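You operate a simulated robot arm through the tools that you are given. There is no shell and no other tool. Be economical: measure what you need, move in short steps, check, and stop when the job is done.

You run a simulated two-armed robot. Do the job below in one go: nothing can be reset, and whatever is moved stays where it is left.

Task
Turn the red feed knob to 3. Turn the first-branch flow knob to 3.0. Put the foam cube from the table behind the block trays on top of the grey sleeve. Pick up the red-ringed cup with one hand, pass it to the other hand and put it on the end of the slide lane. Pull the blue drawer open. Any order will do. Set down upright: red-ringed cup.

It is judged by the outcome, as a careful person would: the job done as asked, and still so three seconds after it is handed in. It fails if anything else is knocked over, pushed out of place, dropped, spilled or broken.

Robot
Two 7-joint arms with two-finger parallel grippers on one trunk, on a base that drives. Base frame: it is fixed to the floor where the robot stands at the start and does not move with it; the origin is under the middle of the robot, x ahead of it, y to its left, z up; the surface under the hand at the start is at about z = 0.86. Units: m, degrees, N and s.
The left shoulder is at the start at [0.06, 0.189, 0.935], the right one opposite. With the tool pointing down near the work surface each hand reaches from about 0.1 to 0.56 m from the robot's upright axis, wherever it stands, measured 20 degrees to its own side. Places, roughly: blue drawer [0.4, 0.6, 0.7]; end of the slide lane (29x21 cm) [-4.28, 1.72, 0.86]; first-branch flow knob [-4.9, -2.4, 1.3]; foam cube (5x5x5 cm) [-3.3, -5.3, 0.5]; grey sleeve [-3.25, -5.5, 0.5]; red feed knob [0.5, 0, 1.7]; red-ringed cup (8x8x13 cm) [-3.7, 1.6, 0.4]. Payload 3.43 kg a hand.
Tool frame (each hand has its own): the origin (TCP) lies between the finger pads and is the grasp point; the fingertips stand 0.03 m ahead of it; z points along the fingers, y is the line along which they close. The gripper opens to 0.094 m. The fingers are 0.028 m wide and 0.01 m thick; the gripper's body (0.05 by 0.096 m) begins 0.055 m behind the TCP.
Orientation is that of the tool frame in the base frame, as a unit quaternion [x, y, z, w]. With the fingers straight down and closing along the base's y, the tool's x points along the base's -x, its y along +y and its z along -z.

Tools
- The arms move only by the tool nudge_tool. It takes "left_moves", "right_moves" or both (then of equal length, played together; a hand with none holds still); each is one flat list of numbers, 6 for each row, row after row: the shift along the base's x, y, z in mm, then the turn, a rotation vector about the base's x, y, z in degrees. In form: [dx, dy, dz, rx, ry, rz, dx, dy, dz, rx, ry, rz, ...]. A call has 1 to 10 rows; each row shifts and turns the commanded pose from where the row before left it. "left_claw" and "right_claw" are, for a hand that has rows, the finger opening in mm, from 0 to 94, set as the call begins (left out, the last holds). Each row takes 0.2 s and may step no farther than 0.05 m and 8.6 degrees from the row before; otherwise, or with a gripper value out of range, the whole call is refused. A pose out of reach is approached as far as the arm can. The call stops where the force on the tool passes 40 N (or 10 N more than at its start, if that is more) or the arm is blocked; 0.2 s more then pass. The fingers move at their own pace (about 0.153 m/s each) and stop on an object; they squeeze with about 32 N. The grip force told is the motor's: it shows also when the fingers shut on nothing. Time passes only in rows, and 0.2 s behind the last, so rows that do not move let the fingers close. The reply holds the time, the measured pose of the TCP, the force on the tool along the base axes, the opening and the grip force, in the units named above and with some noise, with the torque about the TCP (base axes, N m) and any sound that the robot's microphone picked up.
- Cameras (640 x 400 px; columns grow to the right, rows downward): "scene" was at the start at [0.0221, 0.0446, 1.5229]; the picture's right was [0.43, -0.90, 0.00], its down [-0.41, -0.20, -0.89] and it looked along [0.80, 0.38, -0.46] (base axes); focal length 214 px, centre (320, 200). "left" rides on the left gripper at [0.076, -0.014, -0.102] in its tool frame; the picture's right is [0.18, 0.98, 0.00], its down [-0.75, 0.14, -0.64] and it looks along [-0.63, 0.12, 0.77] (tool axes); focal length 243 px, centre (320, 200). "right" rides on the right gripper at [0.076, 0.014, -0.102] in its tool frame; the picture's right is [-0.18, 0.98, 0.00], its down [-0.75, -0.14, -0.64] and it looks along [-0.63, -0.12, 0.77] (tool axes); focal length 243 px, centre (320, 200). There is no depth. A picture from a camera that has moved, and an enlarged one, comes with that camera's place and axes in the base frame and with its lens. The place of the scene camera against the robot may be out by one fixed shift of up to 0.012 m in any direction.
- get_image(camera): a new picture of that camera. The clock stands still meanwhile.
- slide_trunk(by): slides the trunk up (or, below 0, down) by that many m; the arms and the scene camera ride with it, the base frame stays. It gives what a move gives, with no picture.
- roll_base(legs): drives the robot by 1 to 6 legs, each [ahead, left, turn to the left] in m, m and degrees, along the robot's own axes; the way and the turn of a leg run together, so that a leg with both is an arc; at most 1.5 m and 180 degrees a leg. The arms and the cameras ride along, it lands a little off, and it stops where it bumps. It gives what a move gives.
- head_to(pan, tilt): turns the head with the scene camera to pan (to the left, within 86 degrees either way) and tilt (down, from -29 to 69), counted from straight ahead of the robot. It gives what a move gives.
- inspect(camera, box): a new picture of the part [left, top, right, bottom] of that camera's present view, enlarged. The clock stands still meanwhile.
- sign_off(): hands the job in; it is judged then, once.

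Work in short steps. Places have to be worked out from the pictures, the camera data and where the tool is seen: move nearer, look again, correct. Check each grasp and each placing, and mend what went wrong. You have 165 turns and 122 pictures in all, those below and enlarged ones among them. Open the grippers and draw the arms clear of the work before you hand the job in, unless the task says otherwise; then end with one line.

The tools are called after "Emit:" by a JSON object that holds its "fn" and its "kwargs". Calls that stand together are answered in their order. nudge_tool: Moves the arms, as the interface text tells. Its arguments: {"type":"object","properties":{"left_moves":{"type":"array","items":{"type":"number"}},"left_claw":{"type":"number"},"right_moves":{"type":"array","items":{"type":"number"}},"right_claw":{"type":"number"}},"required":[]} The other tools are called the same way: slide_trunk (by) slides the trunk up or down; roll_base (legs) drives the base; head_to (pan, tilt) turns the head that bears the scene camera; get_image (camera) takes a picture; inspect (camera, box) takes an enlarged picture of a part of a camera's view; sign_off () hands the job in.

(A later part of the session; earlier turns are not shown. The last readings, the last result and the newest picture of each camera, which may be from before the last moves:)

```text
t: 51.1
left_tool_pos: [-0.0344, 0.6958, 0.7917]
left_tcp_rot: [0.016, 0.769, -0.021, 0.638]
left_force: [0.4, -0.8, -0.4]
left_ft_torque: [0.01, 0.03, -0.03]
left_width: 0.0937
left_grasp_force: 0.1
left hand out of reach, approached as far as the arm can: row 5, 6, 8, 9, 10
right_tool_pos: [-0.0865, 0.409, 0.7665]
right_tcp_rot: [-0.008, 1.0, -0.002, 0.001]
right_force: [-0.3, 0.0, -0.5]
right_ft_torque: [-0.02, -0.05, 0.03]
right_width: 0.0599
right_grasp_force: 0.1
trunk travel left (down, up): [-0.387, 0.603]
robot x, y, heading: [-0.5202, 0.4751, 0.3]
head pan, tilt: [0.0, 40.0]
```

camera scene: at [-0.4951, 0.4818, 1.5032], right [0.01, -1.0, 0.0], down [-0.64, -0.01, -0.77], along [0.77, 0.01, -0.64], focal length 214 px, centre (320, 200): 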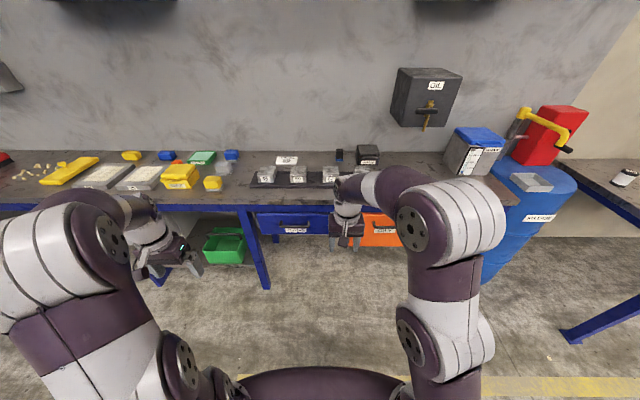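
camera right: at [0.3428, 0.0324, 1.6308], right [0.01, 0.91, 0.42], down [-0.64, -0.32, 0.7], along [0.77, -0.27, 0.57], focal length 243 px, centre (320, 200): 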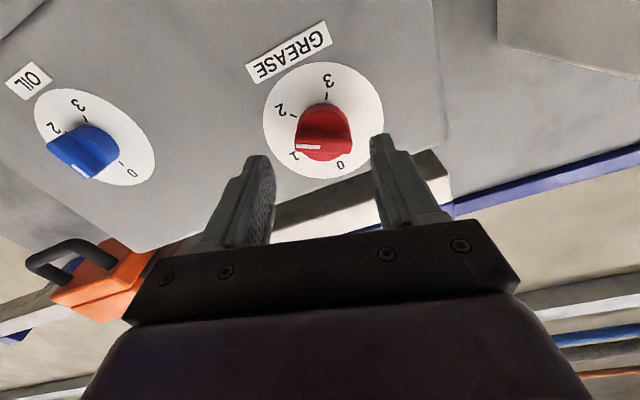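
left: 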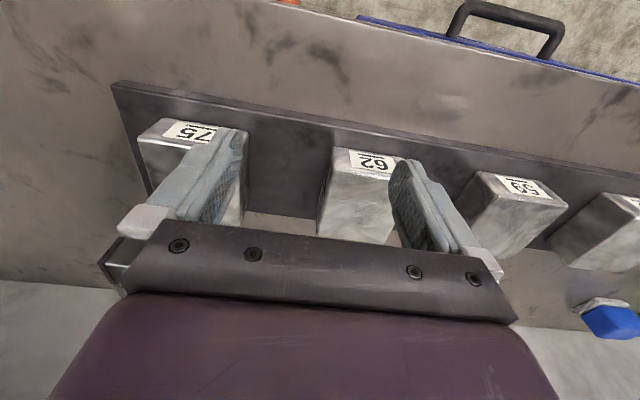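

Nearly level. I finish the pitch, move ahead a bit and roll −90° so the fingers close vertically.

Emit:
{"fn": "nudge_tool", "kwargs": {"left_moves": [20, -20, -20, 0, -5.3, 0, 20, -20, -20, 0, -5.3, 0, 10, -20, -20, -8, 0, 0, 10, -10, -10, -8, 0, 0, 10, 0, 0, -8, 0, 0, 10, 0, 0, -8, 0, 0, 0, 0, 0, -8, 0, 0, 0, 0, 0, -8, 0, 0, 0, 0, 0, -8, 0, 0, 0, 0, 0, -8, 0, 0], "left_claw": 70}}

Emit:
{"fn": "nudge_tool", "kwargs": {"left_moves": [0, 0, 0, -8, 0, 0, 0, 0, 0, -8, 0, 0, 0, 0, 0, -8, 0, 0, 0, 0, 0, 0, 0, 0]}}

Emit:
{"fn": "get_image", "kwargs": {"camera": "left"}}

Emit:
{"fn": "get_image", "kwargs": {"camera": "scene"}}

```text
t: 53.3
left_tool_pos: [0.0775, 0.7276, 0.7635]
left_tcp_rot: [-0.339, 0.599, -0.375, 0.621]
left_force: [-0.4, 0.7, 0.6]
left_ft_torque: [-0.01, -0.01, -0.01]
left_width: 0.0699
left_grasp_force: 0.1
left hand out of reach, approached as far as the arm can: row 1, 2, 3, 4, 5, 6, 8, 9, 10
right_tool_pos: [-0.0869, 0.4084, 0.768]
right_tcp_rot: [-0.008, 1.0, -0.003, 0.0]
right_force: [-0.6, 0.2, 0.7]
right_ft_torque: [0.03, 0.03, 0.0]
right_width: 0.0598
right_grasp_force: 0.0
trunk travel left (down, up): [-0.387, 0.603]
robot x, y, heading: [-0.5168, 0.4773, 0.5]
head pan, tilt: [0.0, 40.0]
```

```text
t: 54.3
left_tool_pos: [0.077, 0.7416, 0.7651]
left_tcp_rot: [-0.46, 0.51, -0.49, 0.536]
left_force: [-0.3, -0.5, -0.6]
left_ft_torque: [-0.05, 0.02, 0.0]
left_width: 0.0699
left_grasp_force: 0.0
left hand out of reach, approached as far as the arm can: row 1, 2, 3
right_tool_pos: [-0.0865, 0.4087, 0.7669]
right_tcp_rot: [-0.007, 1.0, -0.002, 0.001]
right_force: [0.1, 0.5, 0.4]
right_ft_torque: [0.0, -0.02, -0.02]
right_width: 0.0601
right_grasp_force: 0.1
trunk travel left (down, up): [-0.387, 0.603]
robot x, y, heading: [-0.5206, 0.477, 0.5]
head pan, tilt: [0.0, 40.0]
```

```text
100 pictures are left
camera left: at [-0.0268, 0.664, 0.7664], right [0.06, -0.09, -0.99], down [-0.63, 0.77, -0.11], along [0.77, 0.63, -0.01], focal length 243 px, centre (320, 200)
```

left: 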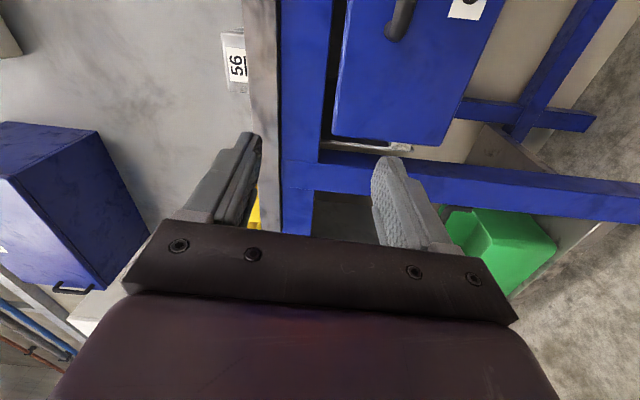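

```text
99 pictures are left
camera scene: at [-0.4951, 0.4818, 1.2831], right [0.01, -1.0, 0.0], down [-0.64, -0.01, -0.77], along [0.77, 0.01, -0.64], focal length 214 px, centre (320, 200)
```

scene: 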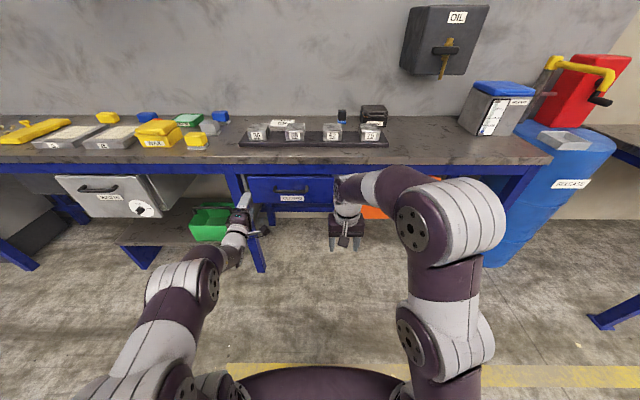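

The hand points level with a vertical grip. I enlarge the handle to triangulate it against the earlier higher view.

Emit:
{"fn": "inspect", "kwargs": {"camera": "scene", "box": [230, 165, 340, 220]}}

```text
5.82 times, centred on (285, 192) of scene
camera zoom: at [-0.4951, 0.4818, 1.2831], right [0.01, -1.0, 0.0], down [-0.64, -0.01, -0.77], along [0.77, 0.01, -0.64], focal length 1248 px, centre (524, 244)
```

zoom: 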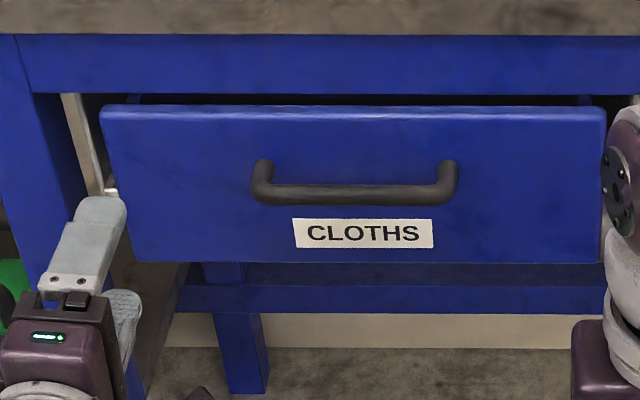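

Handle triangulated at [0.247, 0.619, 0.714]. I shift the base right 0.123 m and the trunk down 0.05 to line up the hand.

Emit:
{"fn": "roll_base", "kwargs": {"legs": [[0.03, -0.123, 0]]}}

Emit:
{"fn": "slide_trunk", "kwargs": {"by": -0.05}}

Emit:
{"fn": "get_image", "kwargs": {"camera": "left"}}

```text
t: 55.5
left_tool_pos: [0.1086, 0.614, 0.766]
left_tcp_rot: [-0.46, 0.51, -0.491, 0.537]
left_force: [0.0, -0.9, -0.1]
left_ft_torque: [-0.01, 0.0, 0.02]
left_width: 0.0699
left_grasp_force: 0.1
right_tool_pos: [-0.0552, 0.2826, 0.767]
right_tcp_rot: [-0.007, 1.0, -0.001, 0.001]
right_force: [1.7, -0.1, -0.6]
right_ft_torque: [0.03, 0.03, -0.01]
right_width: 0.0599
right_grasp_force: 0.1
trunk travel left (down, up): [-0.387, 0.603]
robot x, y, heading: [-0.4891, 0.348, 0.4]
head pan, tilt: [0.0, 40.0]
```

```text
t: 56.5
left_tool_pos: [0.1089, 0.6154, 0.7166]
left_tcp_rot: [-0.46, 0.509, -0.491, 0.537]
left_force: [0.1, 0.6, -0.5]
left_ft_torque: [0.0, -0.02, 0.01]
left_width: 0.07
left_grasp_force: 0.1
right_tool_pos: [-0.0552, 0.2824, 0.7181]
right_tcp_rot: [-0.008, 1.0, -0.003, 0.001]
right_force: [-0.1, -1.0, 0.3]
right_ft_torque: [0.0, 0.0, 0.02]
right_width: 0.0599
right_grasp_force: 0.0
trunk travel left (down, up): [-0.337, 0.653]
robot x, y, heading: [-0.4852, 0.3544, 0.2]
head pan, tilt: [0.0, 40.0]
```

```text
97 pictures are left
camera left: at [0.0049, 0.5383, 0.7164], right [0.06, -0.09, -0.99], down [-0.63, 0.77, -0.11], along [0.77, 0.63, -0.01], focal length 243 px, centre (320, 200)
```

left: 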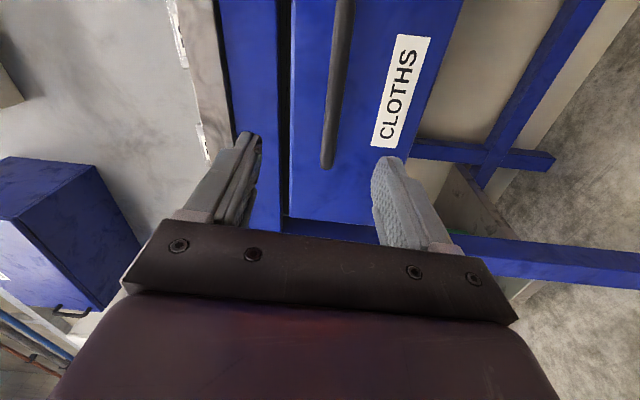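

The bar runs between the finger lines. I drive ahead 0.115 m and look.

Emit:
{"fn": "roll_base", "kwargs": {"legs": [[0.115, 0, 0]]}}

Emit:
{"fn": "get_image", "kwargs": {"camera": "left"}}

```text
t: 57.7
left_tool_pos: [0.2227, 0.6169, 0.7144]
left_tcp_rot: [-0.461, 0.51, -0.49, 0.537]
left_force: [0.7, 0.7, -0.7]
left_ft_torque: [-0.03, -0.01, -0.01]
left_width: 0.0699
left_grasp_force: 0.1
right_tool_pos: [0.0594, 0.2866, 0.7167]
right_tcp_rot: [-0.008, 1.0, -0.002, 0.001]
right_force: [0.0, 0.4, 0.1]
right_ft_torque: [-0.01, 0.01, -0.03]
right_width: 0.0599
right_grasp_force: 0.1
trunk travel left (down, up): [-0.337, 0.653]
robot x, y, heading: [-0.3748, 0.3534, 0.7]
head pan, tilt: [0.0, 40.0]
```

```text
96 pictures are left
camera left: at [0.1189, 0.5401, 0.7158], right [0.06, -0.09, -0.99], down [-0.63, 0.77, -0.1], along [0.77, 0.64, -0.01], focal length 243 px, centre (320, 200)
```

left: 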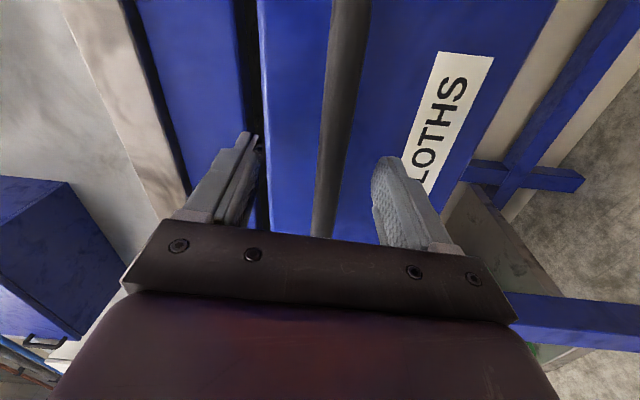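

The bar is between the fingers. I close.

Emit:
{"fn": "nudge_tool", "kwargs": {"left_moves": [0, 0, 0, 0, 0, 0, 0, 0, 0, 0, 0, 0, 0, 0, 0, 0, 0, 0], "left_claw": 0}}

Emit:
{"fn": "get_image", "kwargs": {"camera": "left"}}

```text
t: 58.5
left_tool_pos: [0.2221, 0.6172, 0.7087]
left_tcp_rot: [-0.465, 0.512, -0.487, 0.534]
left_force: [-6.0, -2.4, -26.1]
left_ft_torque: [-1.45, 0.43, 0.42]
left_width: 0.0182
left_grasp_force: 44.7
right_tool_pos: [0.0602, 0.2856, 0.7175]
right_tcp_rot: [-0.008, 1.0, -0.003, 0.0]
right_force: [-0.4, 0.2, -0.2]
right_ft_torque: [-0.03, 0.05, 0.01]
right_width: 0.0599
right_grasp_force: 0.0
trunk travel left (down, up): [-0.337, 0.653]
robot x, y, heading: [-0.3735, 0.3484, 0.5]
head pan, tilt: [0.0, 40.0]
```

```text
95 pictures are left
camera left: at [0.1186, 0.5405, 0.7118], right [0.04, -0.09, -0.99], down [-0.63, 0.77, -0.1], along [0.77, 0.64, -0.02], focal length 243 px, centre (320, 200)
```

left: 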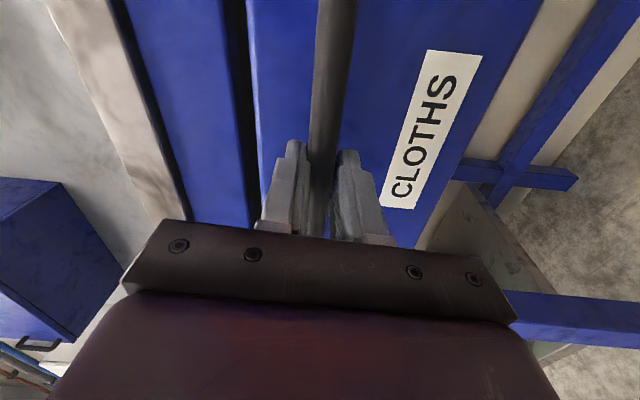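

Bar gripped (18 mm). I relieve the vertical load and pull by driving back 0.12 m.

Emit:
{"fn": "nudge_tool", "kwargs": {"left_moves": [0, 0, -5, 0, 0, 0]}}

Emit:
{"fn": "roll_base", "kwargs": {"legs": [[-0.12, 0, 0]]}}

Emit:
{"fn": "get_image", "kwargs": {"camera": "scene"}}

```text
t: 58.9
left_tool_pos: [0.2218, 0.617, 0.7086]
left_tcp_rot: [-0.463, 0.511, -0.489, 0.535]
left_force: [-18.7, -4.0, -19.1]
left_ft_torque: [-1.42, 0.31, 0.35]
left_width: 0.0181
left_grasp_force: 45.4
right_tool_pos: [0.0587, 0.2854, 0.7176]
right_tcp_rot: [-0.008, 1.0, -0.003, 0.001]
right_force: [0.5, 0.3, 0.3]
right_ft_torque: [0.01, 0.0, 0.02]
right_width: 0.06
right_grasp_force: 0.0
trunk travel left (down, up): [-0.337, 0.653]
robot x, y, heading: [-0.3751, 0.3489, 0.4]
head pan, tilt: [0.0, 40.0]
```

```text
t: 60.1
left_tool_pos: [0.1043, 0.6175, 0.7078]
left_tcp_rot: [-0.463, 0.51, -0.489, 0.535]
left_force: [-1.5, 2.5, -15.4]
left_ft_torque: [-1.31, 0.23, -0.33]
left_width: 0.0181
left_grasp_force: 44.7
right_tool_pos: [-0.0595, 0.2841, 0.7176]
right_tcp_rot: [-0.008, 1.0, -0.002, -0.001]
right_force: [1.2, -0.2, 0.0]
right_ft_torque: [0.03, 0.01, 0.03]
right_width: 0.0603
right_grasp_force: 0.0
trunk travel left (down, up): [-0.337, 0.653]
robot x, y, heading: [-0.4934, 0.3501, 0.6]
head pan, tilt: [0.0, 40.0]
```

```text
94 pictures are left
camera scene: at [-0.4673, 0.3577, 1.2331], right [0.01, -1.0, 0.0], down [-0.64, -0.01, -0.77], along [0.77, 0.01, -0.64], focal length 214 px, centre (320, 200)
```

scene: 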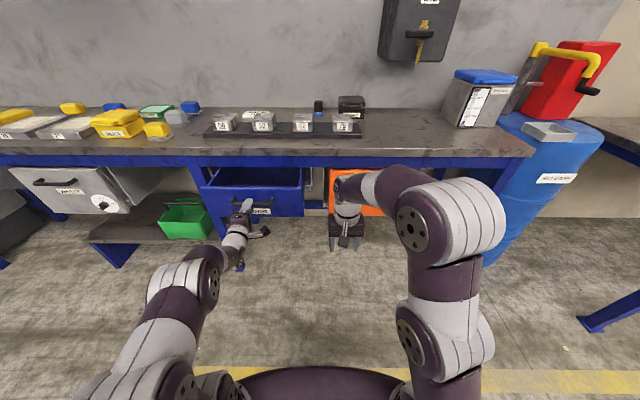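

Drawer is sliding freely. I pull 0.1 m more.

Emit:
{"fn": "roll_base", "kwargs": {"legs": [[-0.1, 0, 0]]}}

Emit:
{"fn": "get_image", "kwargs": {"camera": "scene"}}

```text
t: 61.2
left_tool_pos: [0.0038, 0.6174, 0.7104]
left_tcp_rot: [-0.463, 0.51, -0.489, 0.535]
left_force: [-1.0, 8.3, -5.7]
left_ft_torque: [-1.35, 0.12, 0.22]
left_width: 0.0178
left_grasp_force: 45.0
right_tool_pos: [-0.1601, 0.2845, 0.7169]
right_tcp_rot: [-0.009, 1.0, -0.002, 0.001]
right_force: [-0.1, 0.0, -0.4]
right_ft_torque: [0.0, 0.03, 0.02]
right_width: 0.0604
right_grasp_force: 0.0
trunk travel left (down, up): [-0.337, 0.653]
robot x, y, heading: [-0.5895, 0.3491, 0.7]
head pan, tilt: [0.0, 40.0]
```

```text
93 pictures are left
camera scene: at [-0.5678, 0.3568, 1.2331], right [0.01, -1.0, 0.0], down [-0.64, -0.01, -0.77], along [0.77, 0.01, -0.64], focal length 214 px, centre (320, 200)
```

scene: 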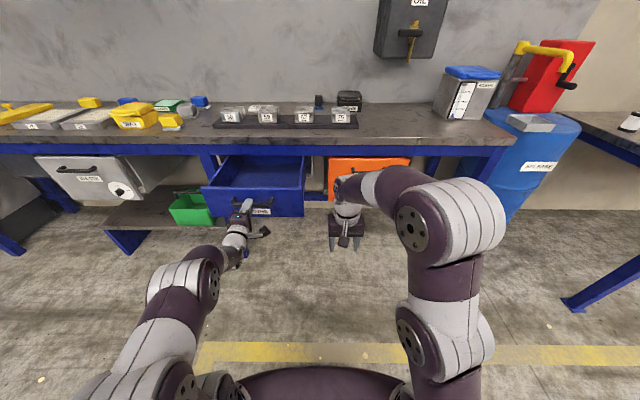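

Open 0.22 m. I pull a further 0.06 m to be sure, feeling for a stop.

Emit:
{"fn": "roll_base", "kwargs": {"legs": [[-0.06, 0, 0]]}}

```text
t: 62.2
left_tool_pos: [-0.0553, 0.6162, 0.7089]
left_tcp_rot: [-0.465, 0.51, -0.489, 0.534]
left_force: [-1.6, 4.0, -2.2]
left_ft_torque: [-1.33, 0.05, 0.03]
left_width: 0.0179
left_grasp_force: 44.5
right_tool_pos: [-0.2178, 0.2846, 0.7186]
right_tcp_rot: [-0.009, 1.0, -0.003, 0.001]
right_force: [0.5, -0.2, -0.3]
right_ft_torque: [0.02, 0.0, -0.02]
right_width: 0.06
right_grasp_force: 0.0
trunk travel left (down, up): [-0.337, 0.653]
robot x, y, heading: [-0.6499, 0.348, 0.5]
head pan, tilt: [0.0, 40.0]
```

Now 0.28 m open. I release and back off straight.

Emit:
{"fn": "nudge_tool", "kwargs": {"left_moves": [0, 0, 0, 0, 0, 0, 0, 0, 0, 0, 0, 0, 0, 0, 0, 0, 0, 0], "left_claw": 94}}

Emit:
{"fn": "roll_base", "kwargs": {"legs": [[-0.3, 0, 0]]}}

Emit:
{"fn": "get_image", "kwargs": {"camera": "scene"}}

```text
t: 63.0
left_tool_pos: [-0.0555, 0.6155, 0.71]
left_tcp_rot: [-0.463, 0.511, -0.488, 0.536]
left_force: [-0.3, -0.3, -0.2]
left_ft_torque: [0.02, -0.05, 0.01]
left_width: 0.0937
left_grasp_force: 0.0
right_tool_pos: [-0.219, 0.2836, 0.7189]
right_tcp_rot: [-0.009, 1.0, -0.002, 0.001]
right_force: [-0.7, -1.3, 0.3]
right_ft_torque: [-0.02, -0.01, -0.01]
right_width: 0.0598
right_grasp_force: 0.1
trunk travel left (down, up): [-0.337, 0.653]
robot x, y, heading: [-0.6552, 0.3487, 0.8]
head pan, tilt: [0.0, 40.0]
```

```text
t: 65.0
left_tool_pos: [-0.3492, 0.6114, 0.71]
left_tcp_rot: [-0.463, 0.511, -0.488, 0.535]
left_force: [-0.2, -0.7, 0.4]
left_ft_torque: [-0.01, 0.03, 0.0]
left_width: 0.094
left_grasp_force: 0.1
right_tool_pos: [-0.5125, 0.2798, 0.7182]
right_tcp_rot: [-0.008, 1.0, -0.002, 0.001]
right_force: [-1.2, 0.0, 1.0]
right_ft_torque: [0.01, -0.02, 0.01]
right_width: 0.06
right_grasp_force: 0.0
trunk travel left (down, up): [-0.337, 0.653]
robot x, y, heading: [-0.9491, 0.3484, 0.7]
head pan, tilt: [0.0, 40.0]
```

```text
92 pictures are left
camera scene: at [-0.9221, 0.3517, 1.2332], right [0.01, -1.0, 0.0], down [-0.64, -0.01, -0.77], along [0.77, 0.01, -0.64], focal length 214 px, centre (320, 200)
```

scene: 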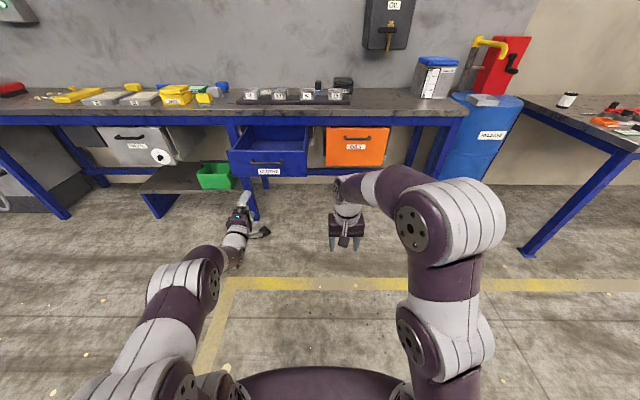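

The drawer is well open. I unroll the left hand, return it to pointing down and turn the robot around to view the room.

Emit:
{"fn": "nudge_tool", "kwargs": {"left_moves": [0, 0, 0, 8.6, 0, 0, 0, 0, 0, 8.6, 0, 0, 0, 0, 0, 8.6, 0, 0, 0, 0, 0, 8.6, 0, 0, 0, 0, 0, 8.6, 0, 0, 0, 0, 0, 8.6, 0, 0, 0, 0, 0, 8.6, 0, 0, 0, 0, 0, 8.6, 0, 0, 0, 0, 0, 8.6, 0, 0, 0, 0, 0, 8.6, 0, 0]}}

Emit:
{"fn": "nudge_tool", "kwargs": {"left_moves": [-10, 0, 0, 0, 8.6, 0, -10, 0, 0, 0, 8.6, 0, -10, 0, 10, 0, 8.6, 0, -10, 0, 10, 0, 8.6, 0, -20, 0, 10, 0, 8.6, 0, -20, 0, 10, 0, 8.6, 0, -20, 0, 10, 0, 8.6, 0, -20, 0, 10, 0, 8.6, 0, -20, 0, 10, 0, 8.6, 0, -20, 0, 10, 0, 8.6, 0]}}

Emit:
{"fn": "roll_base", "kwargs": {"legs": [[-0.3, 0, 0], [0, 0, 170]]}}

Emit:
{"fn": "head_to", "kwargs": {"pan": 0, "tilt": 15}}

Emit:
{"fn": "get_image", "kwargs": {"camera": "scene"}}

```text
t: 67.2
left_tool_pos: [-0.3492, 0.6121, 0.7096]
left_tcp_rot: [0.026, 0.707, -0.008, 0.707]
left_force: [0.2, -0.1, -0.1]
left_ft_torque: [-0.03, 0.02, -0.01]
left_width: 0.0942
left_grasp_force: 0.0
right_tool_pos: [-0.513, 0.279, 0.7173]
right_tcp_rot: [-0.008, 1.0, -0.003, 0.001]
right_force: [-0.1, -0.2, -0.4]
right_ft_torque: [0.0, -0.03, -0.01]
right_width: 0.0599
right_grasp_force: 0.1
trunk travel left (down, up): [-0.337, 0.653]
robot x, y, heading: [-0.9465, 0.3474, 0.6]
head pan, tilt: [0.0, 40.0]
```

```text
t: 69.4
left_tool_pos: [-0.523, 0.6103, 0.7479]
left_tcp_rot: [0.012, 0.999, -0.023, 0.035]
left_force: [0.1, 0.3, -0.5]
left_ft_torque: [-0.01, -0.01, -0.02]
left_width: 0.0941
left_grasp_force: 0.1
left hand out of reach, approached as far as the arm can: row 10
right_tool_pos: [-0.5142, 0.2796, 0.7182]
right_tcp_rot: [-0.008, 1.0, -0.003, 0.001]
right_force: [-0.1, -0.5, -0.4]
right_ft_torque: [0.01, 0.0, -0.02]
right_width: 0.0599
right_grasp_force: 0.1
trunk travel left (down, up): [-0.337, 0.653]
robot x, y, heading: [-0.9447, 0.3495, 0.6]
head pan, tilt: [0.0, 40.0]
```

```text
t: 78.4
left_tool_pos: [-1.6969, 0.1466, 0.7485]
left_tcp_rot: [0.995, -0.09, -0.034, -0.026]
left_force: [0.1, -1.1, 0.5]
left_ft_torque: [-0.01, -0.02, 0.02]
left_width: 0.0942
left_grasp_force: 0.0
right_tool_pos: [-1.656, 0.4773, 0.7182]
right_tcp_rot: [0.998, -0.07, -0.001, -0.002]
right_force: [0.5, 0.2, 0.5]
right_ft_torque: [0.0, 0.02, 0.01]
right_width: 0.06
right_grasp_force: 0.2
trunk travel left (down, up): [-0.337, 0.653]
robot x, y, heading: [-1.2425, 0.3429, 171.9]
head pan, tilt: [0.0, 40.0]
```

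```text
t: 79.3
left_tool_pos: [-1.6971, 0.1469, 0.7488]
left_tcp_rot: [0.995, -0.089, -0.034, -0.026]
left_force: [-0.7, 0.1, -0.1]
left_ft_torque: [-0.02, -0.02, -0.01]
left_width: 0.0939
left_grasp_force: 0.1
right_tool_pos: [-1.6558, 0.4768, 0.7172]
right_tcp_rot: [0.998, -0.069, 0.0, -0.003]
right_force: [0.2, 0.5, 0.1]
right_ft_torque: [0.01, 0.0, 0.01]
right_width: 0.06
right_grasp_force: 0.1
trunk travel left (down, up): [-0.337, 0.653]
robot x, y, heading: [-1.2373, 0.3485, 171.2]
head pan, tilt: [0.0, 15.0]
```

```text
91 pictures are left
camera scene: at [-1.2716, 0.3538, 1.2726], right [0.14, 0.99, 0.0], down [0.26, -0.04, -0.97], along [-0.96, 0.14, -0.26], focal length 214 px, centre (320, 200)
```

scene: 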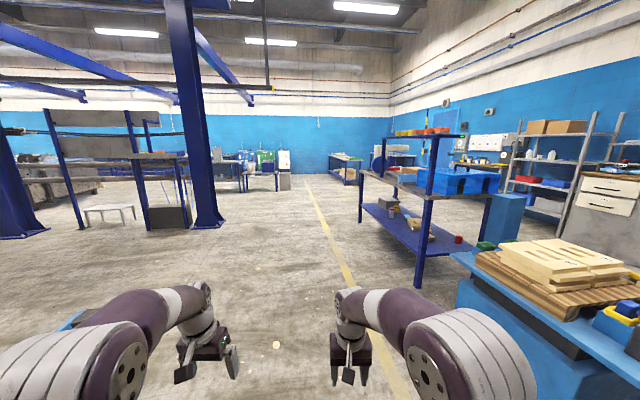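

Facing into the room; a blue two-tier rack stands at right. I enlarge it to find the cup and lane.

Emit:
{"fn": "inspect", "kwargs": {"camera": "scene", "box": [340, 120, 520, 280]}}

Emit:
{"fn": "inspect", "kwargs": {"camera": "scene", "box": [20, 100, 220, 240]}}

```text
2.50 times, centred on (430, 200) of scene
camera zoom: at [-1.2716, 0.3538, 1.2726], right [0.14, 0.99, 0.0], down [0.26, -0.04, -0.97], along [-0.96, 0.14, -0.26], focal length 536 px, centre (45, 200)
```

zoom: 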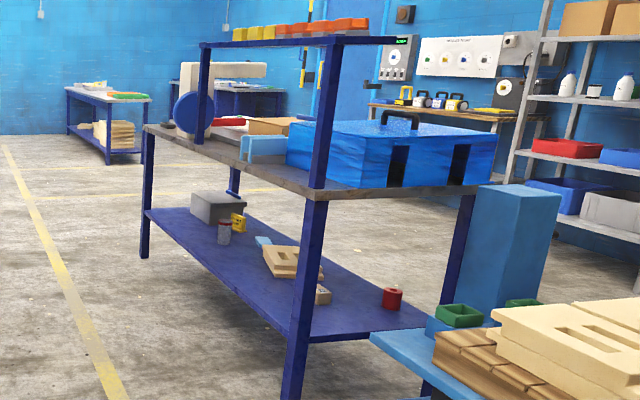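

```text
2.86 times, centred on (120, 170) of scene
camera zoom: at [-1.2716, 0.3538, 1.2726], right [0.14, 0.99, 0.0], down [0.26, -0.04, -0.97], along [-0.96, 0.14, -0.26], focal length 613 px, centre (891, 286)
```

zoom: 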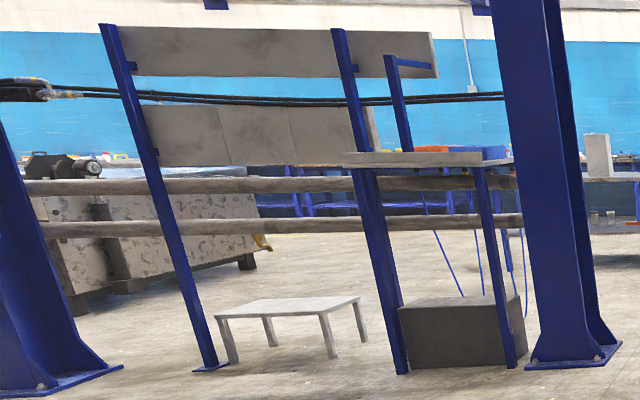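

The red-lidded/ringed cup seems to be the small one by the grey box on the lower shelf, about [-3.6, 1.57, 0.4]; the rack front is at y≈1.5. I drive to stand in front of it, facing +y.

Emit:
{"fn": "roll_base", "kwargs": {"legs": [[1.2, 0, 0], [1.1, 0, 0], [0, 0, -81]]}}

Emit:
{"fn": "head_to", "kwargs": {"pan": 0, "tilt": 30}}

Emit:
{"fn": "get_image", "kwargs": {"camera": "scene"}}

```text
t: 94.1
left_tool_pos: [-3.7516, 1.139, 0.7473]
left_tcp_rot: [-0.691, 0.721, 0.009, 0.043]
left_force: [-0.3, 0.5, 0.2]
left_ft_torque: [0.0, 0.01, 0.0]
left_width: 0.094
left_grasp_force: 0.0
right_tool_pos: [-3.4224, 1.1432, 0.7177]
right_tcp_rot: [-0.706, 0.708, -0.001, 0.002]
right_force: [0.8, 0.9, 0.6]
right_ft_torque: [-0.02, 0.0, 0.01]
right_width: 0.06
right_grasp_force: 0.0
trunk travel left (down, up): [-0.337, 0.653]
robot x, y, heading: [-3.4968, 0.7115, 89.5]
head pan, tilt: [0.0, 15.0]
```

```text
t: 94.8
left_tool_pos: [-3.754, 1.1378, 0.7474]
left_tcp_rot: [-0.691, 0.722, 0.009, 0.042]
left_force: [-1.2, 0.5, 0.8]
left_ft_torque: [0.0, -0.01, -0.03]
left_width: 0.0941
left_grasp_force: 0.2
right_tool_pos: [-3.4223, 1.1432, 0.717]
right_tcp_rot: [-0.706, 0.708, -0.002, 0.003]
right_force: [-0.5, 0.0, -0.3]
right_ft_torque: [0.0, 0.0, 0.01]
right_width: 0.0601
right_grasp_force: 0.0
trunk travel left (down, up): [-0.337, 0.653]
robot x, y, heading: [-3.4941, 0.7102, 89.4]
head pan, tilt: [0.0, 30.0]
```

```text
88 pictures are left
camera scene: at [-3.4972, 0.7464, 1.2486], right [1.0, -0.01, 0.0], down [0.0, -0.5, -0.87], along [0.01, 0.87, -0.5], focal length 214 px, centre (320, 200)
```

scene: 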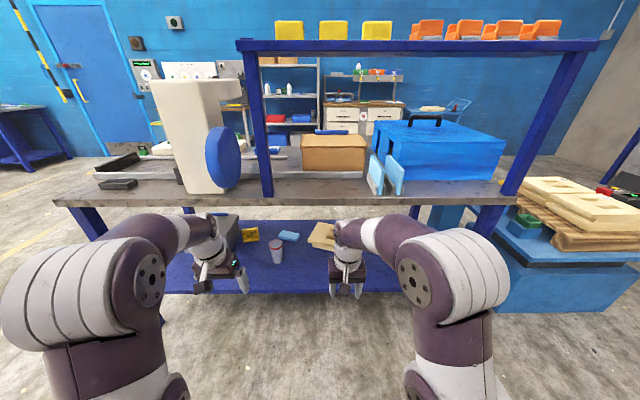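

The cup is seen between the hands on the lower shelf. I enlarge cup and the lane area at left.

Emit:
{"fn": "inspect", "kwargs": {"camera": "scene", "box": [220, 210, 340, 290]}}

Emit:
{"fn": "inspect", "kwargs": {"camera": "scene", "box": [50, 120, 270, 220]}}

```text
5.00 times, centred on (280, 250) of scene
camera zoom: at [-3.4972, 0.7464, 1.2486], right [1.0, -0.01, 0.0], down [0.0, -0.5, -0.87], along [0.01, 0.87, -0.5], focal length 1072 px, centre (520, -50)
```

zoom: 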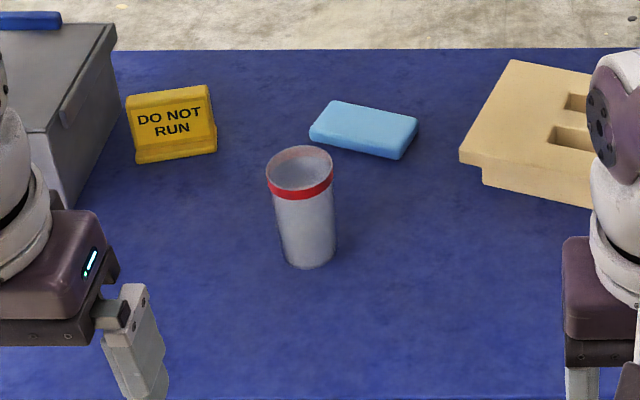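

```text
2.91 times, centred on (160, 170) of scene
camera zoom: at [-3.4972, 0.7464, 1.2486], right [1.0, -0.01, 0.0], down [0.0, -0.5, -0.87], along [0.01, 0.87, -0.5], focal length 624 px, centre (786, 287)
```

zoom: 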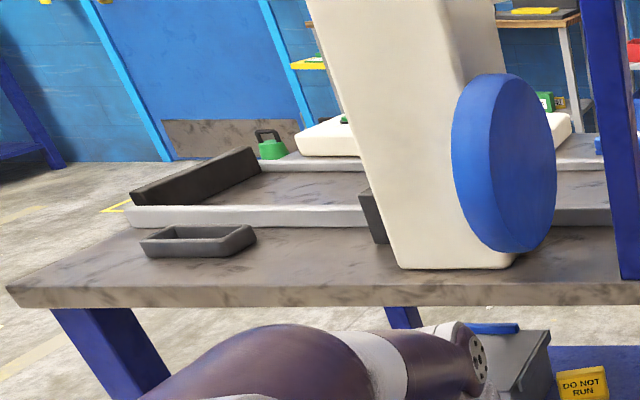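

Cup at about [-3.712, 1.584], z 0.38–0.51; deck and shelf edge at y≈1.41. Plan: right hand grips the cup low and level from the front, then the left hand takes its top from above. I lower the trunk, level the right hand and draw the left hand in.

Emit:
{"fn": "slide_trunk", "kwargs": {"by": -0.25}}

Emit:
{"fn": "nudge_tool", "kwargs": {"right_moves": [0, 10, 0, 8.6, 0, 0, 0, 10, 0, 8.6, 0, 0, 0, 10, 0, 8.6, 0, 0, 0, 0, 0, 8.6, 0, 0, 0, 0, 0, 8.6, 0, 0, 0, 0, 0, 8.6, 0, 0, 0, 0, 0, 8.6, 0, 0, 0, 0, 0, 8.6, 0, 0, 0, 0, 0, 8.6, 0, 0, 0, 0, 0, 8.6, 0, 0], "left_moves": [-10, -25, 10, 0, 0, 0, -10, -25, 10, 0, 0, 0, -10, -25, 10, 0, 0, 0, -10, -25, 10, 0, 0, 0, 0, -25, 10, 0, 0, 0, 0, -25, 10, 0, 0, 0, 0, -25, 10, 0, 0, 0, 0, -15, 10, 0, 0, 0, 0, 0, 10, 0, 0, 0, 0, 0, 10, 0, 0, 0], "right_claw": 94}}

```text
t: 97.4
left_tool_pos: [-3.7513, 1.1378, 0.4979]
left_tcp_rot: [-0.69, 0.722, 0.008, 0.044]
left_force: [-0.8, -0.1, 0.3]
left_ft_torque: [-0.02, 0.02, 0.01]
left_width: 0.0939
left_grasp_force: 0.0
right_tool_pos: [-3.4212, 1.1416, 0.4679]
right_tcp_rot: [-0.707, 0.707, -0.002, 0.002]
right_force: [-0.6, -0.1, 1.0]
right_ft_torque: [-0.02, 0.01, -0.03]
right_width: 0.0598
right_grasp_force: 0.1
trunk travel left (down, up): [-0.087, 0.903]
robot x, y, heading: [-3.5001, 0.7091, 89.3]
head pan, tilt: [0.0, 30.0]
```

```text
t: 99.6
left_tool_pos: [-3.8011, 0.9705, 0.5114]
left_tcp_rot: [-0.691, 0.722, 0.009, 0.042]
left_force: [0.3, -0.4, -0.3]
left_ft_torque: [0.03, -0.03, 0.02]
left_width: 0.094
left_grasp_force: 0.0
left hand out of reach, approached as far as the arm can: row 2, 3, 4, 5, 6, 7, 8, 9, 10
right_tool_pos: [-3.4288, 1.2343, 0.4942]
right_tcp_rot: [-0.518, 0.521, 0.48, 0.48]
right_force: [-0.5, -0.7, 0.5]
right_ft_torque: [-0.01, 0.02, -0.03]
right_width: 0.0938
right_grasp_force: 0.1
right hand out of reach, approached as far as the arm can: row 9, 10
trunk travel left (down, up): [-0.087, 0.903]
robot x, y, heading: [-3.4954, 0.7142, 89.5]
head pan, tilt: [0.0, 30.0]
```

Left is tucked in. I finish levelling the right hand at z≈0.43 and shift the base left 0.28 m; then look.

Emit:
{"fn": "nudge_tool", "kwargs": {"right_moves": [0, 0, -20, 2.3, 0, 0, 0, 0, -20, 2.3, 0, 0, 0, 0, -20, 0, 0, 0, 0, 0, 0, 0, 0, 0]}}

Emit:
{"fn": "roll_base", "kwargs": {"legs": [[0, 0.28, 0.5]]}}

Emit:
{"fn": "get_image", "kwargs": {"camera": "right"}}

Emit:
{"fn": "get_image", "kwargs": {"camera": "scene"}}

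```text
t: 100.6
left_tool_pos: [-3.8019, 0.9716, 0.5103]
left_tcp_rot: [-0.691, 0.722, 0.009, 0.043]
left_force: [0.8, 0.0, -0.8]
left_ft_torque: [0.03, 0.0, -0.01]
left_width: 0.0941
left_grasp_force: 0.1
right_tool_pos: [-3.4314, 1.2792, 0.4632]
right_tcp_rot: [-0.497, 0.5, 0.501, 0.502]
right_force: [-0.2, 0.0, -0.2]
right_ft_torque: [-0.01, -0.04, -0.01]
right_width: 0.0939
right_grasp_force: 0.1
right hand out of reach, approached as far as the arm can: row 1, 2, 3
trunk travel left (down, up): [-0.087, 0.903]
robot x, y, heading: [-3.4961, 0.7092, 89.6]
head pan, tilt: [0.0, 30.0]
```

```text
t: 102.6
left_tool_pos: [-4.0841, 0.9688, 0.5118]
left_tcp_rot: [-0.694, 0.718, 0.008, 0.043]
left_force: [-0.3, 0.1, 0.3]
left_ft_torque: [0.01, -0.02, 0.01]
left_width: 0.0939
left_grasp_force: 0.0
right_tool_pos: [-3.7158, 1.2816, 0.4642]
right_tcp_rot: [-0.5, 0.497, 0.504, 0.499]
right_force: [-0.5, 0.2, 0.1]
right_ft_torque: [0.0, 0.0, 0.05]
right_width: 0.0939
right_grasp_force: 0.0
trunk travel left (down, up): [-0.087, 0.903]
robot x, y, heading: [-3.7778, 0.7142, 89.9]
head pan, tilt: [0.0, 30.0]
```

```text
85 pictures are left
camera right: at [-3.7311, 1.179, 0.3873], right [-0.98, -0.01, 0.19], down [0.15, -0.65, 0.75], along [0.12, 0.76, 0.64], focal length 243 px, centre (320, 200)
```

right: 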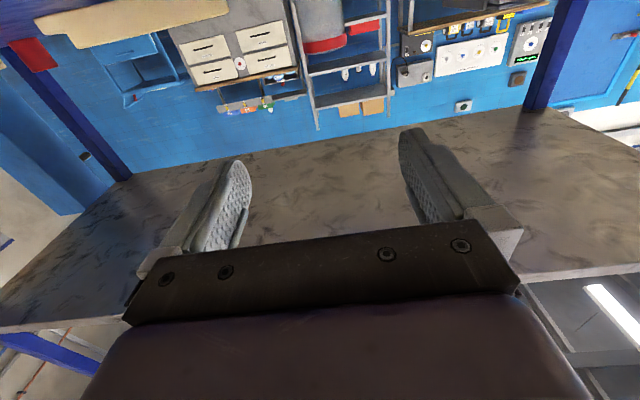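

```text
84 pictures are left
camera scene: at [-3.7784, 0.7477, 0.9985], right [1.0, 0.0, 0.0], down [0.0, -0.5, -0.87], along [0.0, 0.87, -0.5], focal length 214 px, centre (320, 200)
```

scene: 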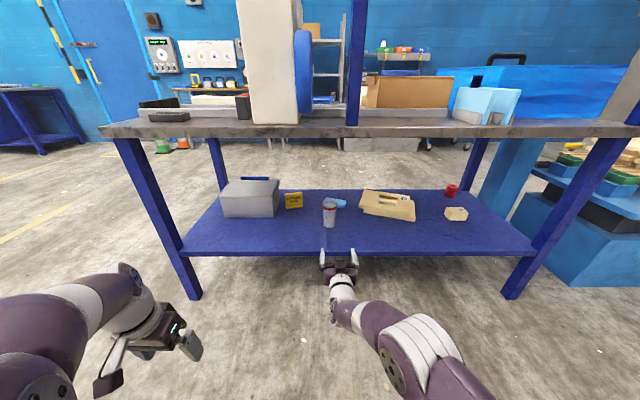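

The hand camera hangs below the hand near shelf height, so I'll tilt the hand 20° down to lift it. I also enlarge the cup for its position.

Emit:
{"fn": "nudge_tool", "kwargs": {"right_moves": [0, 0, 5, -7, 0, 0, 0, 0, 5, -7, 0, 0, 0, 0, 5, -7, 0, 0, 0, 0, 0, 0, 0, 0]}}

Emit:
{"fn": "inspect", "kwargs": {"camera": "scene", "box": [280, 180, 380, 290]}}

```text
t: 103.6
left_tool_pos: [-4.0851, 0.9691, 0.5111]
left_tcp_rot: [-0.694, 0.718, 0.009, 0.042]
left_force: [0.2, 0.8, 0.7]
left_ft_torque: [-0.01, -0.02, 0.0]
left_width: 0.0942
left_grasp_force: 0.0
right_tool_pos: [-3.7159, 1.281, 0.478]
right_tcp_rot: [0.582, -0.581, -0.405, -0.4]
right_force: [0.1, 0.6, -0.2]
right_ft_torque: [0.03, 0.01, -0.01]
right_width: 0.094
right_grasp_force: 0.1
trunk travel left (down, up): [-0.087, 0.903]
robot x, y, heading: [-3.7792, 0.7116, 89.9]
head pan, tilt: [0.0, 30.0]
```

```text
3.64 times, centred on (330, 235) of scene
camera zoom: at [-3.7785, 0.7477, 0.9985], right [1.0, 0.0, 0.0], down [0.0, -0.5, -0.87], along [0.0, 0.87, -0.5], focal length 780 px, centre (284, 73)
```

zoom: 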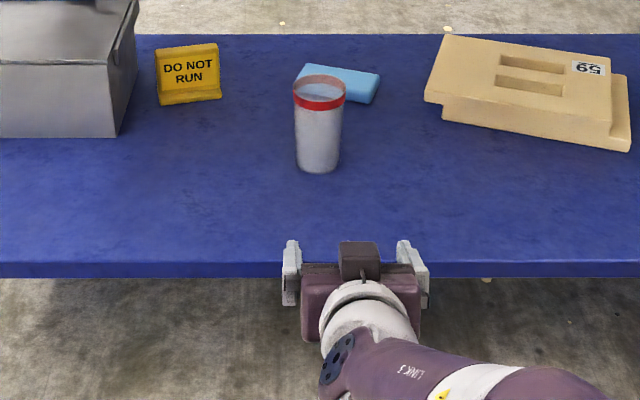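

The hand projects consistently, and the cup lies about 18 mm left of the hand: x≈-3.734, y≈1.58. I correct and drive ahead 0.19 m.

Emit:
{"fn": "nudge_tool", "kwargs": {"right_moves": [-18, 0, 0, 0, 0, 0, 0, 0, 0, 0, 0, 0]}}

Emit:
{"fn": "roll_base", "kwargs": {"legs": [[0.19, 0, 0]]}}

Emit:
{"fn": "inspect", "kwargs": {"camera": "scene", "box": [270, 180, 390, 290]}}

Emit:
{"fn": "get_image", "kwargs": {"camera": "right"}}

```text
t: 104.2
left_tool_pos: [-4.0847, 0.97, 0.5113]
left_tcp_rot: [-0.694, 0.719, 0.009, 0.042]
left_force: [0.5, 0.1, 0.5]
left_ft_torque: [0.03, 0.01, -0.04]
left_width: 0.0943
left_grasp_force: 0.0
right_tool_pos: [-3.7351, 1.2802, 0.4775]
right_tcp_rot: [0.582, -0.581, -0.404, -0.4]
right_force: [-0.2, 0.4, 0.3]
right_ft_torque: [0.0, 0.0, 0.0]
right_width: 0.0939
right_grasp_force: 0.0
trunk travel left (down, up): [-0.087, 0.903]
robot x, y, heading: [-3.7803, 0.7094, 90.0]
head pan, tilt: [0.0, 30.0]
```

```text
t: 105.7
left_tool_pos: [-4.0817, 1.1615, 0.5113]
left_tcp_rot: [-0.692, 0.721, 0.009, 0.043]
left_force: [0.6, 0.1, -0.1]
left_ft_torque: [0.01, 0.02, -0.01]
left_width: 0.0942
left_grasp_force: 0.1
right_tool_pos: [-3.7285, 1.4709, 0.4768]
right_tcp_rot: [-0.58, 0.583, 0.403, 0.402]
right_force: [-0.6, 0.4, -0.4]
right_ft_torque: [-0.02, -0.01, 0.0]
right_width: 0.0939
right_grasp_force: 0.1
trunk travel left (down, up): [-0.087, 0.903]
robot x, y, heading: [-3.7766, 0.9049, 89.5]
head pan, tilt: [0.0, 30.0]
```

```text
3.64 times, centred on (330, 235) of scene
camera zoom: at [-3.7775, 0.9382, 0.9985], right [1.0, -0.01, 0.0], down [0.0, -0.5, -0.87], along [0.01, 0.87, -0.5], focal length 780 px, centre (284, 73)
```

zoom: 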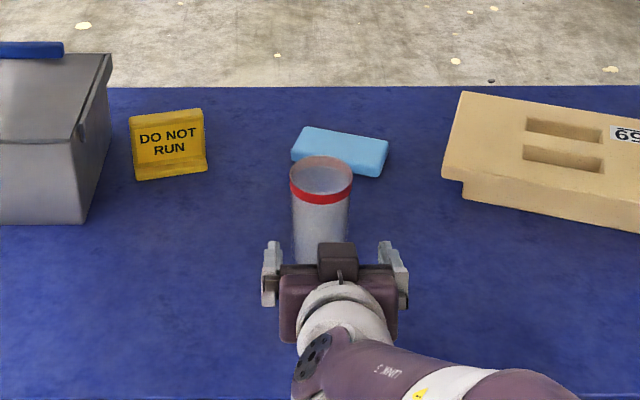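

```text
81 pictures are left
camera right: at [-3.7446, 1.3485, 0.4437], right [-0.98, 0.07, 0.18], down [0.14, -0.34, 0.93], along [0.12, 0.94, 0.32], focal length 243 px, centre (320, 200)
```

right: 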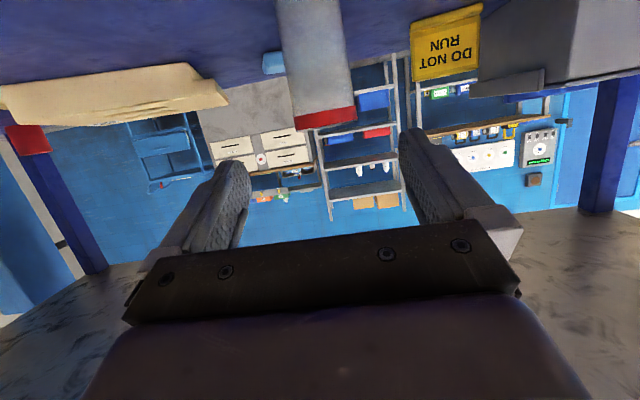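

The hand camera shows the rim at z≈0.45, so the cup is lower and farther: [-3.732, 1.645], z 0.325–0.455. I lower the trunk and tilt the hand to 30°.

Emit:
{"fn": "slide_trunk", "kwargs": {"by": -0.085}}

Emit:
{"fn": "nudge_tool", "kwargs": {"right_moves": [-2, 0, -5, -5, 0, 0, -2, 0, -5, -5, 0, 0, 0, 0, 0, 0, 0, 0]}}

Emit:
{"fn": "get_image", "kwargs": {"camera": "right"}}

Emit:
{"fn": "get_image", "kwargs": {"camera": "scene"}}

```text
t: 106.9
left_tool_pos: [-4.083, 1.1615, 0.4258]
left_tcp_rot: [-0.691, 0.721, 0.008, 0.043]
left_force: [-0.2, 0.4, -0.2]
left_ft_torque: [0.05, 0.01, 0.01]
left_width: 0.0941
left_grasp_force: 0.1
right_tool_pos: [-3.7302, 1.4708, 0.3923]
right_tcp_rot: [-0.58, 0.583, 0.403, 0.402]
right_force: [0.3, 0.2, 0.4]
right_ft_torque: [0.0, 0.03, 0.02]
right_width: 0.094
right_grasp_force: 0.0
trunk travel left (down, up): [-0.002, 0.988]
robot x, y, heading: [-3.7788, 0.9019, 89.8]
head pan, tilt: [0.0, 30.0]
```

```text
t: 107.7
left_tool_pos: [-4.0818, 1.1615, 0.4274]
left_tcp_rot: [-0.691, 0.721, 0.009, 0.043]
left_force: [0.4, 0.5, -0.1]
left_ft_torque: [-0.03, 0.0, 0.01]
left_width: 0.094
left_grasp_force: 0.1
right_tool_pos: [-3.7331, 1.4721, 0.3829]
right_tcp_rot: [-0.613, 0.615, 0.351, 0.35]
right_force: [0.6, 0.3, 1.0]
right_ft_torque: [0.0, 0.01, -0.04]
right_width: 0.0942
right_grasp_force: 0.0
trunk travel left (down, up): [-0.002, 0.988]
robot x, y, heading: [-3.7761, 0.9032, 89.4]
head pan, tilt: [0.0, 30.0]
```

```text
80 pictures are left
camera right: at [-3.7479, 1.3446, 0.371], right [-0.98, 0.1, 0.16], down [0.14, -0.17, 0.98], along [0.12, 0.98, 0.15], focal length 243 px, centre (320, 200)
```

right: 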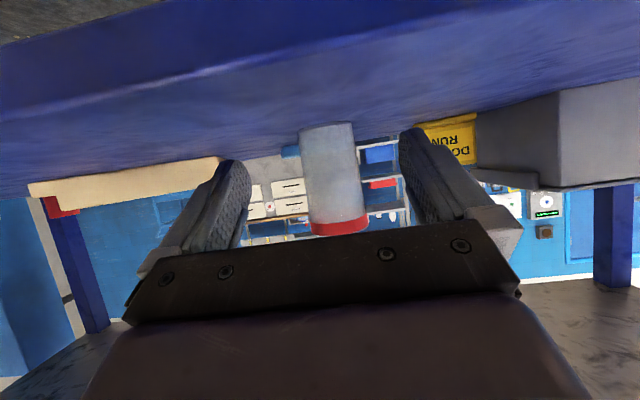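

```text
79 pictures are left
camera scene: at [-3.7775, 0.9383, 0.9135], right [1.0, -0.01, 0.0], down [0.0, -0.5, -0.87], along [0.01, 0.87, -0.5], focal length 214 px, centre (320, 200)
```

scene: 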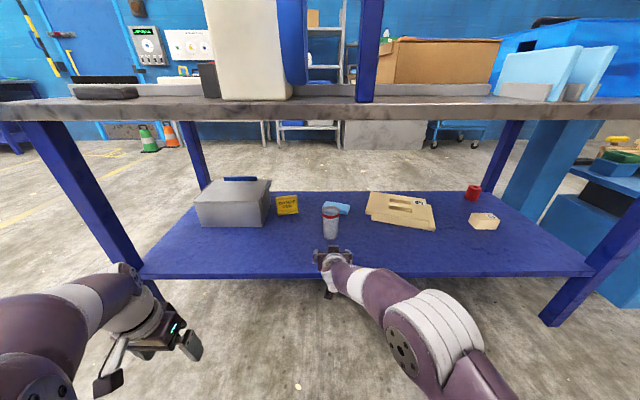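

Estimates agree: cup at [-3.731, 1.645], z 0.328–0.459. I drive ahead 0.10 and recheck alignment.

Emit:
{"fn": "roll_base", "kwargs": {"legs": [[0.1, 0, 0]]}}

Emit:
{"fn": "get_image", "kwargs": {"camera": "right"}}

```text
t: 108.9
left_tool_pos: [-4.0799, 1.264, 0.4254]
left_tcp_rot: [-0.691, 0.722, 0.008, 0.043]
left_force: [-0.1, -0.1, 0.4]
left_ft_torque: [0.02, 0.0, 0.01]
left_width: 0.0939
left_grasp_force: 0.0
right_tool_pos: [-3.7318, 1.5735, 0.3821]
right_tcp_rot: [-0.612, 0.616, 0.35, 0.35]
right_force: [0.3, 0.5, 0.0]
right_ft_torque: [-0.01, -0.01, 0.0]
right_width: 0.094
right_grasp_force: 0.0
trunk travel left (down, up): [-0.002, 0.988]
robot x, y, heading: [-3.7751, 1.0038, 89.5]
head pan, tilt: [0.0, 30.0]
```

```text
78 pictures are left
camera right: at [-3.7469, 1.4461, 0.3709], right [-0.98, 0.1, 0.16], down [0.14, -0.17, 0.97], along [0.12, 0.98, 0.15], focal length 243 px, centre (320, 200)
```

right: 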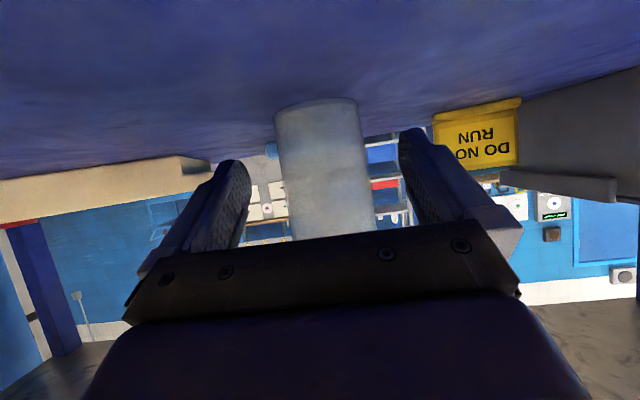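

Cup is centred between the fingers. I drive the last 0.062 m and close.

Emit:
{"fn": "roll_base", "kwargs": {"legs": [[0.062, 0, 0]]}}

Emit:
{"fn": "get_image", "kwargs": {"camera": "right"}}

Emit:
{"fn": "nudge_tool", "kwargs": {"right_moves": [0, 0, 0, 0, 0, 0, 0, 0, 0, 0, 0, 0], "right_claw": 60}}

Emit:
{"fn": "get_image", "kwargs": {"camera": "right"}}

```text
t: 109.9
left_tool_pos: [-4.0809, 1.3256, 0.4258]
left_tcp_rot: [-0.691, 0.722, 0.008, 0.042]
left_force: [0.9, -0.4, 0.8]
left_ft_torque: [-0.01, 0.04, -0.03]
left_width: 0.0941
left_grasp_force: 0.0
right_tool_pos: [-3.7318, 1.6347, 0.3832]
right_tcp_rot: [-0.612, 0.617, 0.351, 0.35]
right_force: [0.5, -0.4, 0.5]
right_ft_torque: [0.05, 0.0, 0.01]
right_width: 0.0941
right_grasp_force: 0.0
trunk travel left (down, up): [-0.002, 0.988]
robot x, y, heading: [-3.7769, 1.0648, 89.7]
head pan, tilt: [0.0, 30.0]
```

```text
77 pictures are left
camera right: at [-3.7466, 1.5076, 0.3709], right [-0.98, 0.1, 0.16], down [0.14, -0.17, 0.97], along [0.12, 0.98, 0.15], focal length 243 px, centre (320, 200)
```

right: 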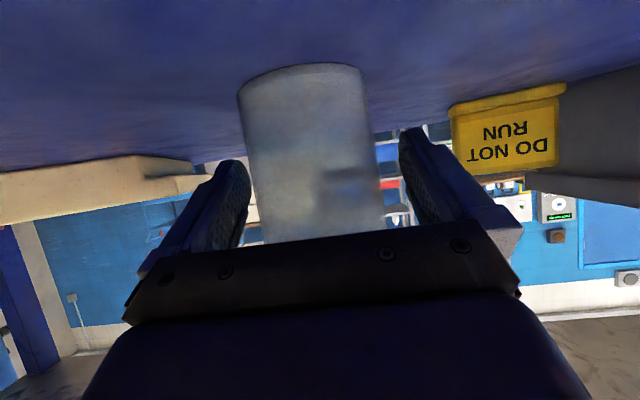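

```text
t: 110.5
left_tool_pos: [-4.0805, 1.3254, 0.4256]
left_tcp_rot: [-0.692, 0.721, 0.008, 0.043]
left_force: [-0.3, 0.3, -0.6]
left_ft_torque: [-0.02, 0.0, -0.01]
left_width: 0.0941
left_grasp_force: 0.0
right_tool_pos: [-3.7305, 1.6345, 0.3835]
right_tcp_rot: [-0.612, 0.616, 0.351, 0.35]
right_force: [-0.1, -0.5, -0.3]
right_ft_torque: [0.03, 0.04, 0.0]
right_width: 0.0695
right_grasp_force: 32.4
trunk travel left (down, up): [-0.002, 0.988]
robot x, y, heading: [-3.7777, 1.0656, 89.5]
head pan, tilt: [0.0, 30.0]
```

```text
76 pictures are left
camera right: at [-3.7466, 1.5077, 0.371], right [-0.98, 0.1, 0.16], down [0.14, -0.17, 0.97], along [0.12, 0.98, 0.15], focal length 243 px, centre (320, 200)
```

right: 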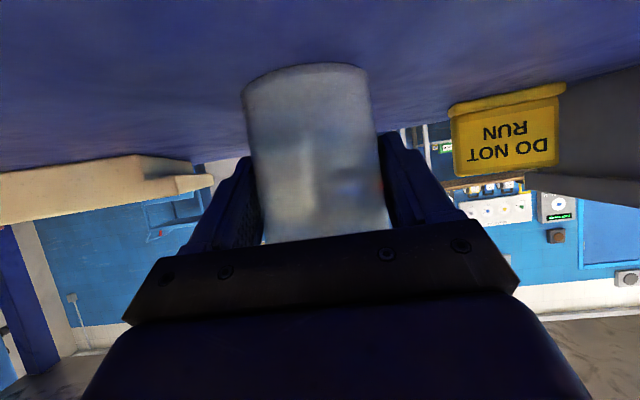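

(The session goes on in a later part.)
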